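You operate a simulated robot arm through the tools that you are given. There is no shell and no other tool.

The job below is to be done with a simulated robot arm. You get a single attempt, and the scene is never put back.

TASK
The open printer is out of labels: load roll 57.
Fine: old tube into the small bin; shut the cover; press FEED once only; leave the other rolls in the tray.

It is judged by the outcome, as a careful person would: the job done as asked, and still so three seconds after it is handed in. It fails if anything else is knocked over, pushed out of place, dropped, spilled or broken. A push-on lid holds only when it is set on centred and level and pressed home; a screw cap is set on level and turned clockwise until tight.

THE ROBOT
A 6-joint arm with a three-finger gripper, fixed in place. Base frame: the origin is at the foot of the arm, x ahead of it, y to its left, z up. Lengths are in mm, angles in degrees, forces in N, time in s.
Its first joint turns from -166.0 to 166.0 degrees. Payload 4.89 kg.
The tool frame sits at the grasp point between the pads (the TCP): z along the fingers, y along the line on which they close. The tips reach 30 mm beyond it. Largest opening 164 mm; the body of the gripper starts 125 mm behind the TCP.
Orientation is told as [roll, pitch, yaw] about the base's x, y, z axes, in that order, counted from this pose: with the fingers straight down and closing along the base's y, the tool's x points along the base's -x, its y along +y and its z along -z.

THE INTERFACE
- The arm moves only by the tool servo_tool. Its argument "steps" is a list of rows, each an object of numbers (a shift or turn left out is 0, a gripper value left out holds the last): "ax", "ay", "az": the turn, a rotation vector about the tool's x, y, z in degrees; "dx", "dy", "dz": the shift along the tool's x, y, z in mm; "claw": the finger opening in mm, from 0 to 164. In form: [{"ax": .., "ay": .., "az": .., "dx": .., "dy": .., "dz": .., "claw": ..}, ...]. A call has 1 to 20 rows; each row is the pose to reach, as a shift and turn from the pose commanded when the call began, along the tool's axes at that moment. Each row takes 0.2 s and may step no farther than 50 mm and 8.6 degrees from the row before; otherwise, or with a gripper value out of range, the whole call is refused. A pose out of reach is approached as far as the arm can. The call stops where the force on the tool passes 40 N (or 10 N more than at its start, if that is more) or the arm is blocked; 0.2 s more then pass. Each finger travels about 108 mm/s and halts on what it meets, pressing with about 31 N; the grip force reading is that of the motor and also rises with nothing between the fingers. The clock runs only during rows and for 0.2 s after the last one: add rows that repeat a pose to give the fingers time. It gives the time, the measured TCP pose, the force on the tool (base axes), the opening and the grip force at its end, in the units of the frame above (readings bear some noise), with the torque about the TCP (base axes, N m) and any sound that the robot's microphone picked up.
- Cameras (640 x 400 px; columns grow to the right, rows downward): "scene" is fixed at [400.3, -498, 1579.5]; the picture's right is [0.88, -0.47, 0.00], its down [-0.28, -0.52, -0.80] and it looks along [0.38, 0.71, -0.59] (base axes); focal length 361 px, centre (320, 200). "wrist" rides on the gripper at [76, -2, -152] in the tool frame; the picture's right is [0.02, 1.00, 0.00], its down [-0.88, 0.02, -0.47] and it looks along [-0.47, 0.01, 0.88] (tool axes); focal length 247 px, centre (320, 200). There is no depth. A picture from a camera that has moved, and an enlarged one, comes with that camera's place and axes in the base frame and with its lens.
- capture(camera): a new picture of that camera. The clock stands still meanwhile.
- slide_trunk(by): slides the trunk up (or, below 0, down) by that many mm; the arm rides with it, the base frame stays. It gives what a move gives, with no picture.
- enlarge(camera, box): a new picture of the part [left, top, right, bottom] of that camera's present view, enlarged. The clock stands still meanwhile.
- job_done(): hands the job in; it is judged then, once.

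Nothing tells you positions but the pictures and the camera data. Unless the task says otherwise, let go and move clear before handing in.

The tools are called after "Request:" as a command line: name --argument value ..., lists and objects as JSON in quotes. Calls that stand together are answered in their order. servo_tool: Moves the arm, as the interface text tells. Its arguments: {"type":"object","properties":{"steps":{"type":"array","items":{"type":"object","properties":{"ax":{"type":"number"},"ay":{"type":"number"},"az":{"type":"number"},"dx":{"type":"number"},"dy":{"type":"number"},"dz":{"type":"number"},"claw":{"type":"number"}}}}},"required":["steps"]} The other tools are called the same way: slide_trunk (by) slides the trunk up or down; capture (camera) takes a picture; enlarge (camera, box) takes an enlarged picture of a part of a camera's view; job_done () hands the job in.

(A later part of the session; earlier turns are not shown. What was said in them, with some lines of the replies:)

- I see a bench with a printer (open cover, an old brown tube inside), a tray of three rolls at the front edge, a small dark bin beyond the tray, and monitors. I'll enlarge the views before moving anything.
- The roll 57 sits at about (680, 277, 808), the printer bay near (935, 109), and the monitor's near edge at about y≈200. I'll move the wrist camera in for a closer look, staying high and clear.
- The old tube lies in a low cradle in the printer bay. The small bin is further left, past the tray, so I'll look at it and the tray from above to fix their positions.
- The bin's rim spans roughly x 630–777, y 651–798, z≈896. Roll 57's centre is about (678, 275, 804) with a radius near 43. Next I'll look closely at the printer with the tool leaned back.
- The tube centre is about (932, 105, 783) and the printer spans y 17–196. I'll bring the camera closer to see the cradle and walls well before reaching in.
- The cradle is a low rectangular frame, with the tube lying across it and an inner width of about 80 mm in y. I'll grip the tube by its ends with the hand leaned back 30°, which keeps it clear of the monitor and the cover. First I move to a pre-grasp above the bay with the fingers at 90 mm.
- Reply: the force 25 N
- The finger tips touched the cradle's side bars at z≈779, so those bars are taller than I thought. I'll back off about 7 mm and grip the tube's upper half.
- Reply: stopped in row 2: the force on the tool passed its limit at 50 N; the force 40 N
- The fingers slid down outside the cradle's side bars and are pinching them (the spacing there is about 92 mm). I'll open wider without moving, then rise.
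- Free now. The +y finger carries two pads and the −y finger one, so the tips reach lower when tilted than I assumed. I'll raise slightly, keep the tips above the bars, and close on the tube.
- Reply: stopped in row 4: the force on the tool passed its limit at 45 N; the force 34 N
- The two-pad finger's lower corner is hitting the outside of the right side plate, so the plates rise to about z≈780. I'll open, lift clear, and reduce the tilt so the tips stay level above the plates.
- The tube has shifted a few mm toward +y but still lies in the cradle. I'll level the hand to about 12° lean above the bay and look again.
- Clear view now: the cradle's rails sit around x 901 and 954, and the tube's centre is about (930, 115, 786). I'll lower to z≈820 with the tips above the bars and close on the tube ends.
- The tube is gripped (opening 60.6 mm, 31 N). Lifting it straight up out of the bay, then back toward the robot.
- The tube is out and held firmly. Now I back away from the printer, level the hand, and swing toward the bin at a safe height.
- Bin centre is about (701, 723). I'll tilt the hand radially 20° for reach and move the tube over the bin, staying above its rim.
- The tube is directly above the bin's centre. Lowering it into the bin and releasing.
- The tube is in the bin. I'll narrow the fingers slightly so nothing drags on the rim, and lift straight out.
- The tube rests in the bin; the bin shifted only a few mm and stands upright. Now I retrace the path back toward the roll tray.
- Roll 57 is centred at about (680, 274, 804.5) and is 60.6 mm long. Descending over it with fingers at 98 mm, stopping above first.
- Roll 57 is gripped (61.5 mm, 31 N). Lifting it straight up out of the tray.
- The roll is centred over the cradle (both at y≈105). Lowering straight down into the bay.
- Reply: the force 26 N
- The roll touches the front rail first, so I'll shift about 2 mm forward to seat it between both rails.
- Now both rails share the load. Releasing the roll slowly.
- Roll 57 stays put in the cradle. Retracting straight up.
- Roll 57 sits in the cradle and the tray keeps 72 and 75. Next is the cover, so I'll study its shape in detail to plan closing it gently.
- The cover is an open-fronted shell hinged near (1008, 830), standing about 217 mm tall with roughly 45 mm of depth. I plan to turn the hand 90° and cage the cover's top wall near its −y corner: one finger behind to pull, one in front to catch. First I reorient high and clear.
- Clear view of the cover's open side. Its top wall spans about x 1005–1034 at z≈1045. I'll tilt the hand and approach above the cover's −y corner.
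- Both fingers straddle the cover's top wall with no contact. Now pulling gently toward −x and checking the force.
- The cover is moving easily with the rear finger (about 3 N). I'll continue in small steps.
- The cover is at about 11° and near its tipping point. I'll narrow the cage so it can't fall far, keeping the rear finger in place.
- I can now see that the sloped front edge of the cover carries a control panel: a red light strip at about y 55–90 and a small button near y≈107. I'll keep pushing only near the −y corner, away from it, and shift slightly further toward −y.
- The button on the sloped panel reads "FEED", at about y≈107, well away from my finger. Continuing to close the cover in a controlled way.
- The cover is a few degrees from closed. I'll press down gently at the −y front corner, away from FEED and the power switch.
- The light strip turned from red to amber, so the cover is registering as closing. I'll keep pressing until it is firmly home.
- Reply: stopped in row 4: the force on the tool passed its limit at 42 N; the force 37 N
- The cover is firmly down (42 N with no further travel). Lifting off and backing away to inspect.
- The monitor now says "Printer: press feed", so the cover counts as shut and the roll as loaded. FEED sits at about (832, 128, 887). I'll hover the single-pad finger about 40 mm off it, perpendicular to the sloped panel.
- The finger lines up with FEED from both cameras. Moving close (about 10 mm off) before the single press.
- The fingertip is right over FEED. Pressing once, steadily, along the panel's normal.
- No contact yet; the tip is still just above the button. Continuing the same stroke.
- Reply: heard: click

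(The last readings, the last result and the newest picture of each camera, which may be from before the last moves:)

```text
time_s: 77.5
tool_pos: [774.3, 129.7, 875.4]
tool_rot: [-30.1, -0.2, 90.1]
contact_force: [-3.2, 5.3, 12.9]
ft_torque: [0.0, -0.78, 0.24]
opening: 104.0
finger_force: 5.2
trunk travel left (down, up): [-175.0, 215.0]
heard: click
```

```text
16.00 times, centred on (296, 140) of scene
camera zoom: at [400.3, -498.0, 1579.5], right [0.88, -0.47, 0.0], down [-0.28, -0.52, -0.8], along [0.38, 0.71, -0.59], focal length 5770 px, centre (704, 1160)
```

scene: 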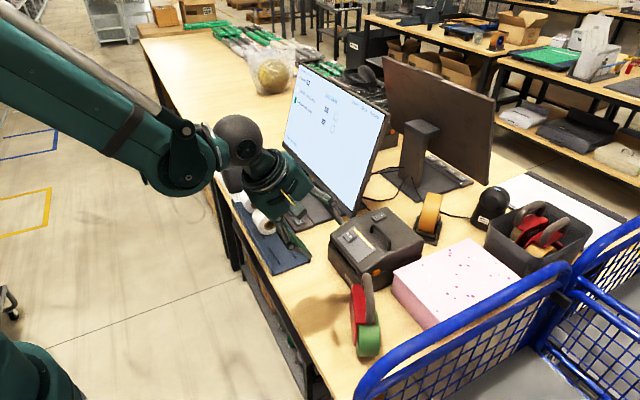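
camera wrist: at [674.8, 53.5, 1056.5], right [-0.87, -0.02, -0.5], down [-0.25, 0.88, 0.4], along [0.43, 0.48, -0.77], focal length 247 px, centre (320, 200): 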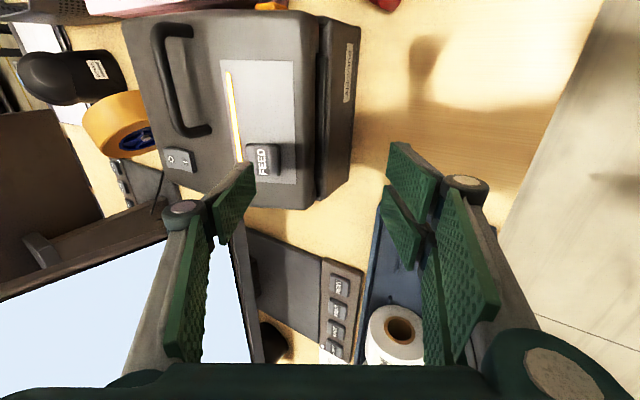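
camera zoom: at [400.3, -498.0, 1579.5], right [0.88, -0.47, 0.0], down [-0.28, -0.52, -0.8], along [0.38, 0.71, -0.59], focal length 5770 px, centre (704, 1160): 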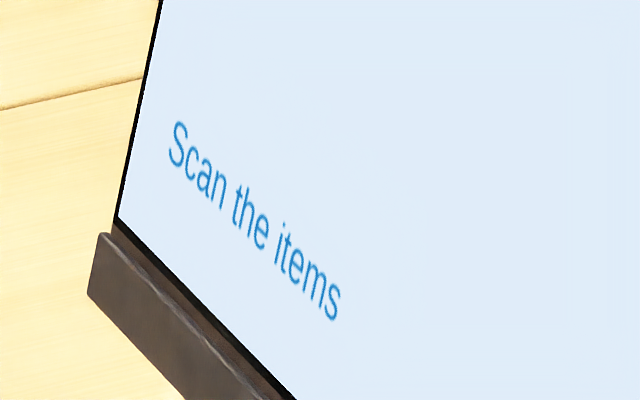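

A click was heard, the light turned green, and the monitor moved on. FEED has been pressed once, so I retract straight back.

Request:
servo_tool --steps '[{"dz": -12, "claw": 104}, {"dz": -35, "claw": 104}, {"dz": -70, "claw": 104}, {"dz": -110, "claw": 104}, {"dz": -150, "claw": 104}, {"dz": -190, "claw": 104}, {"dz": -190, "claw": 104}]'

Request:
capture --camera "wrist"

Request:
capture --camera "scene"

Request:
enlarge --camera "scene" --box '[315, 185, 435, 290]'

```text
time_s: 79.1
tool_pos: [678.9, 128.3, 1038.9]
tool_rot: [-30.1, -0.2, 90.1]
contact_force: [-0.3, -0.5, -0.2]
ft_torque: [0.03, -0.05, 0.02]
opening: 104.3
finger_force: 0.1
trunk travel left (down, up): [-175.0, 215.0]
```

```text
taken
camera wrist: at [604.0, 51.6, 1170.8], right [-0.86, -0.02, -0.5], down [-0.25, 0.88, 0.4], along [0.43, 0.48, -0.77], focal length 247 px, centre (320, 200)
```

wrist: 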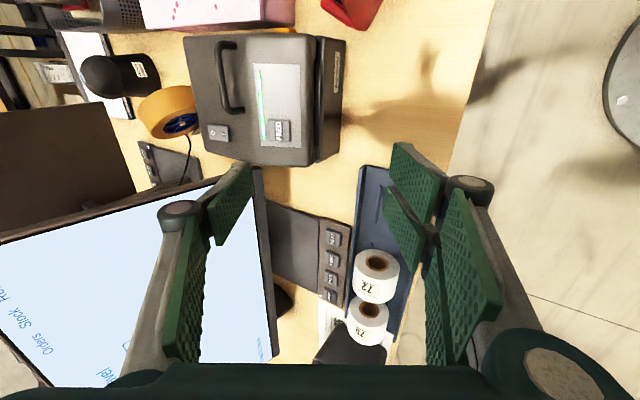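

```text
taken
```

scene: 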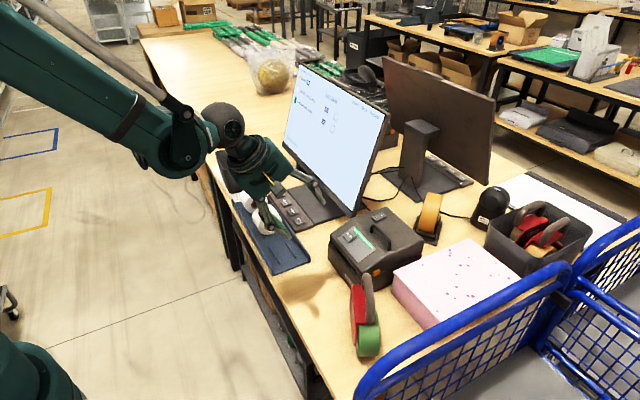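

```text
3.81 times, centred on (375, 238) of scene
camera zoom: at [400.3, -498.0, 1579.5], right [0.88, -0.47, 0.0], down [-0.28, -0.52, -0.8], along [0.38, 0.71, -0.59], focal length 1374 px, centre (110, 57)
```

zoom: 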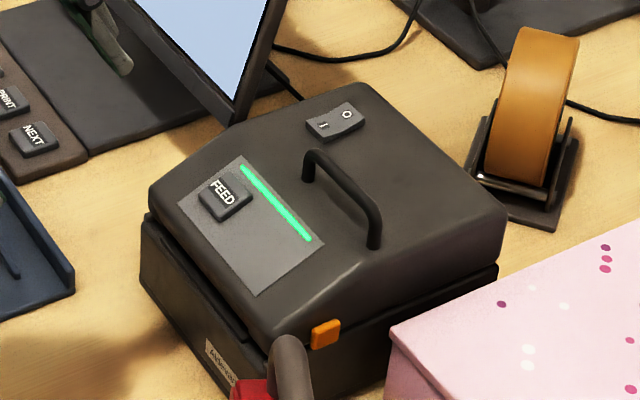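

The light is green and FEED has popped back up. I'll move clear and check the whole scene before handing in.

Request:
servo_tool --steps '[{"dy": -5, "dz": -38}, {"dy": -11, "dz": -78}, {"dy": -17, "dz": -120}, {"dy": -23, "dz": -160}, {"dy": -23, "dz": -160, "ax": -6}, {"dy": -23, "dz": -160, "ax": -12}, {"dy": -23, "dz": -160, "ax": -18}, {"dy": -23, "dz": -160, "ax": -24}, {"dy": -23, "dz": -160, "ax": -30}, {"dy": -23, "dz": -160, "ax": -30}]'

Request:
capture --camera "wrist"

Request:
capture --camera "scene"

Request:
enlarge --camera "scene" --box '[205, 120, 325, 290]'

```text
time_s: 81.3
tool_pos: [619.1, 129.1, 1188.1]
tool_rot: [0.0, -0.2, 90.1]
contact_force: [0.5, -0.1, 1.0]
ft_torque: [0.0, 0.07, 0.0]
opening: 103.7
finger_force: 0.1
trunk travel left (down, up): [-175.0, 215.0]
```

```text
taken
camera wrist: at [621.2, 51.6, 1339.8], right [-1.0, -0.02, 0.0], down [-0.02, 0.88, 0.48], along [-0.01, 0.48, -0.88], focal length 247 px, centre (320, 200)
```

wrist: 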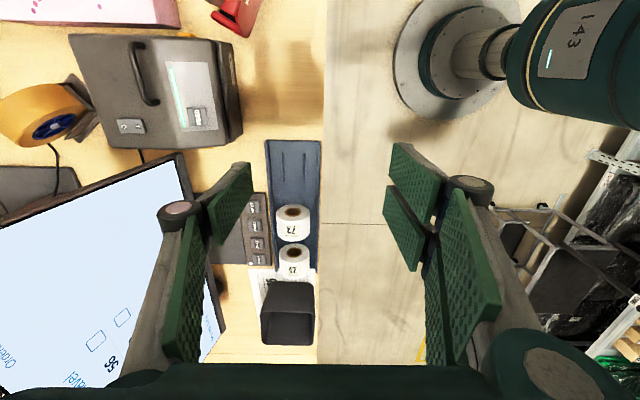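

```text
taken
```

scene: 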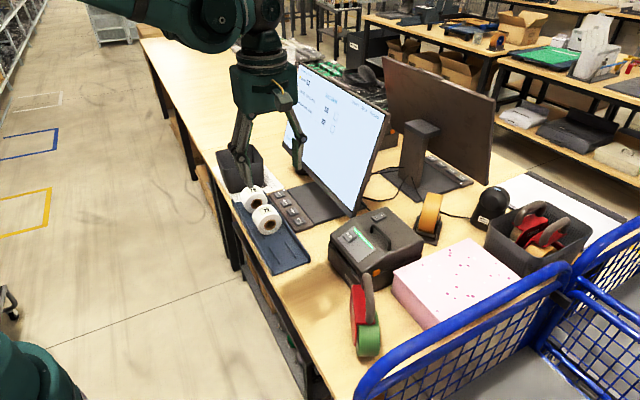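

```text
2.35 times, centred on (265, 205) of scene
camera zoom: at [400.3, -498.0, 1579.5], right [0.88, -0.47, 0.0], down [-0.28, -0.52, -0.8], along [0.38, 0.71, -0.59], focal length 848 px, centre (449, 188)
```

zoom: 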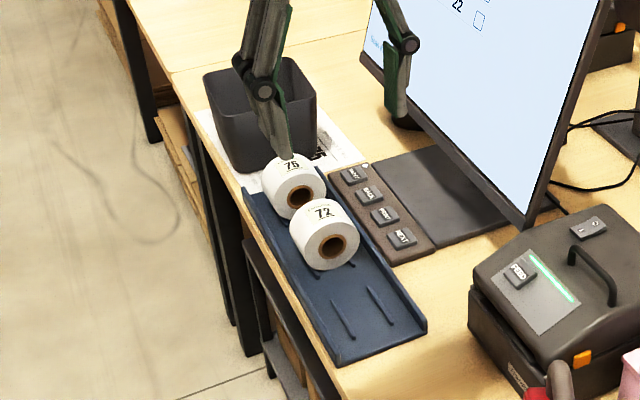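

Roll 57 is loaded and the cover is shut. FEED was pressed once: the light is green and the monitor says "Scan the items". The old tube is in the small bin, rolls 72 and 75 are still in the tray, and the arm is clear. The bin moved a few mm and turned slightly when I dropped the tube in. Handing in.

Request:
job_done

```text
The job is handed in.
```

Roll 57 is loaded in the printer and the cover is shut. I pressed FEED once: there was a click, the light turned green and the monitor changed from "Printer: press feed" to "Scan the items".

- **Old tube:** it is in the small bin.
- **Other rolls:** 72 and 75 are still in the tray.
- **Bin:** it shifted a few millimetres and turned slightly when I released the tube. It is still upright on its sheet.
- **Cradle:** on my first tries at the old tube, the fingers caught the sides of the printer's roll cradle. The cradle looked undamaged, and the new roll sits in it properly.

In the last pictures nothing else had been moved or knocked over. The arm is clear of the bench, and the job is handed in.
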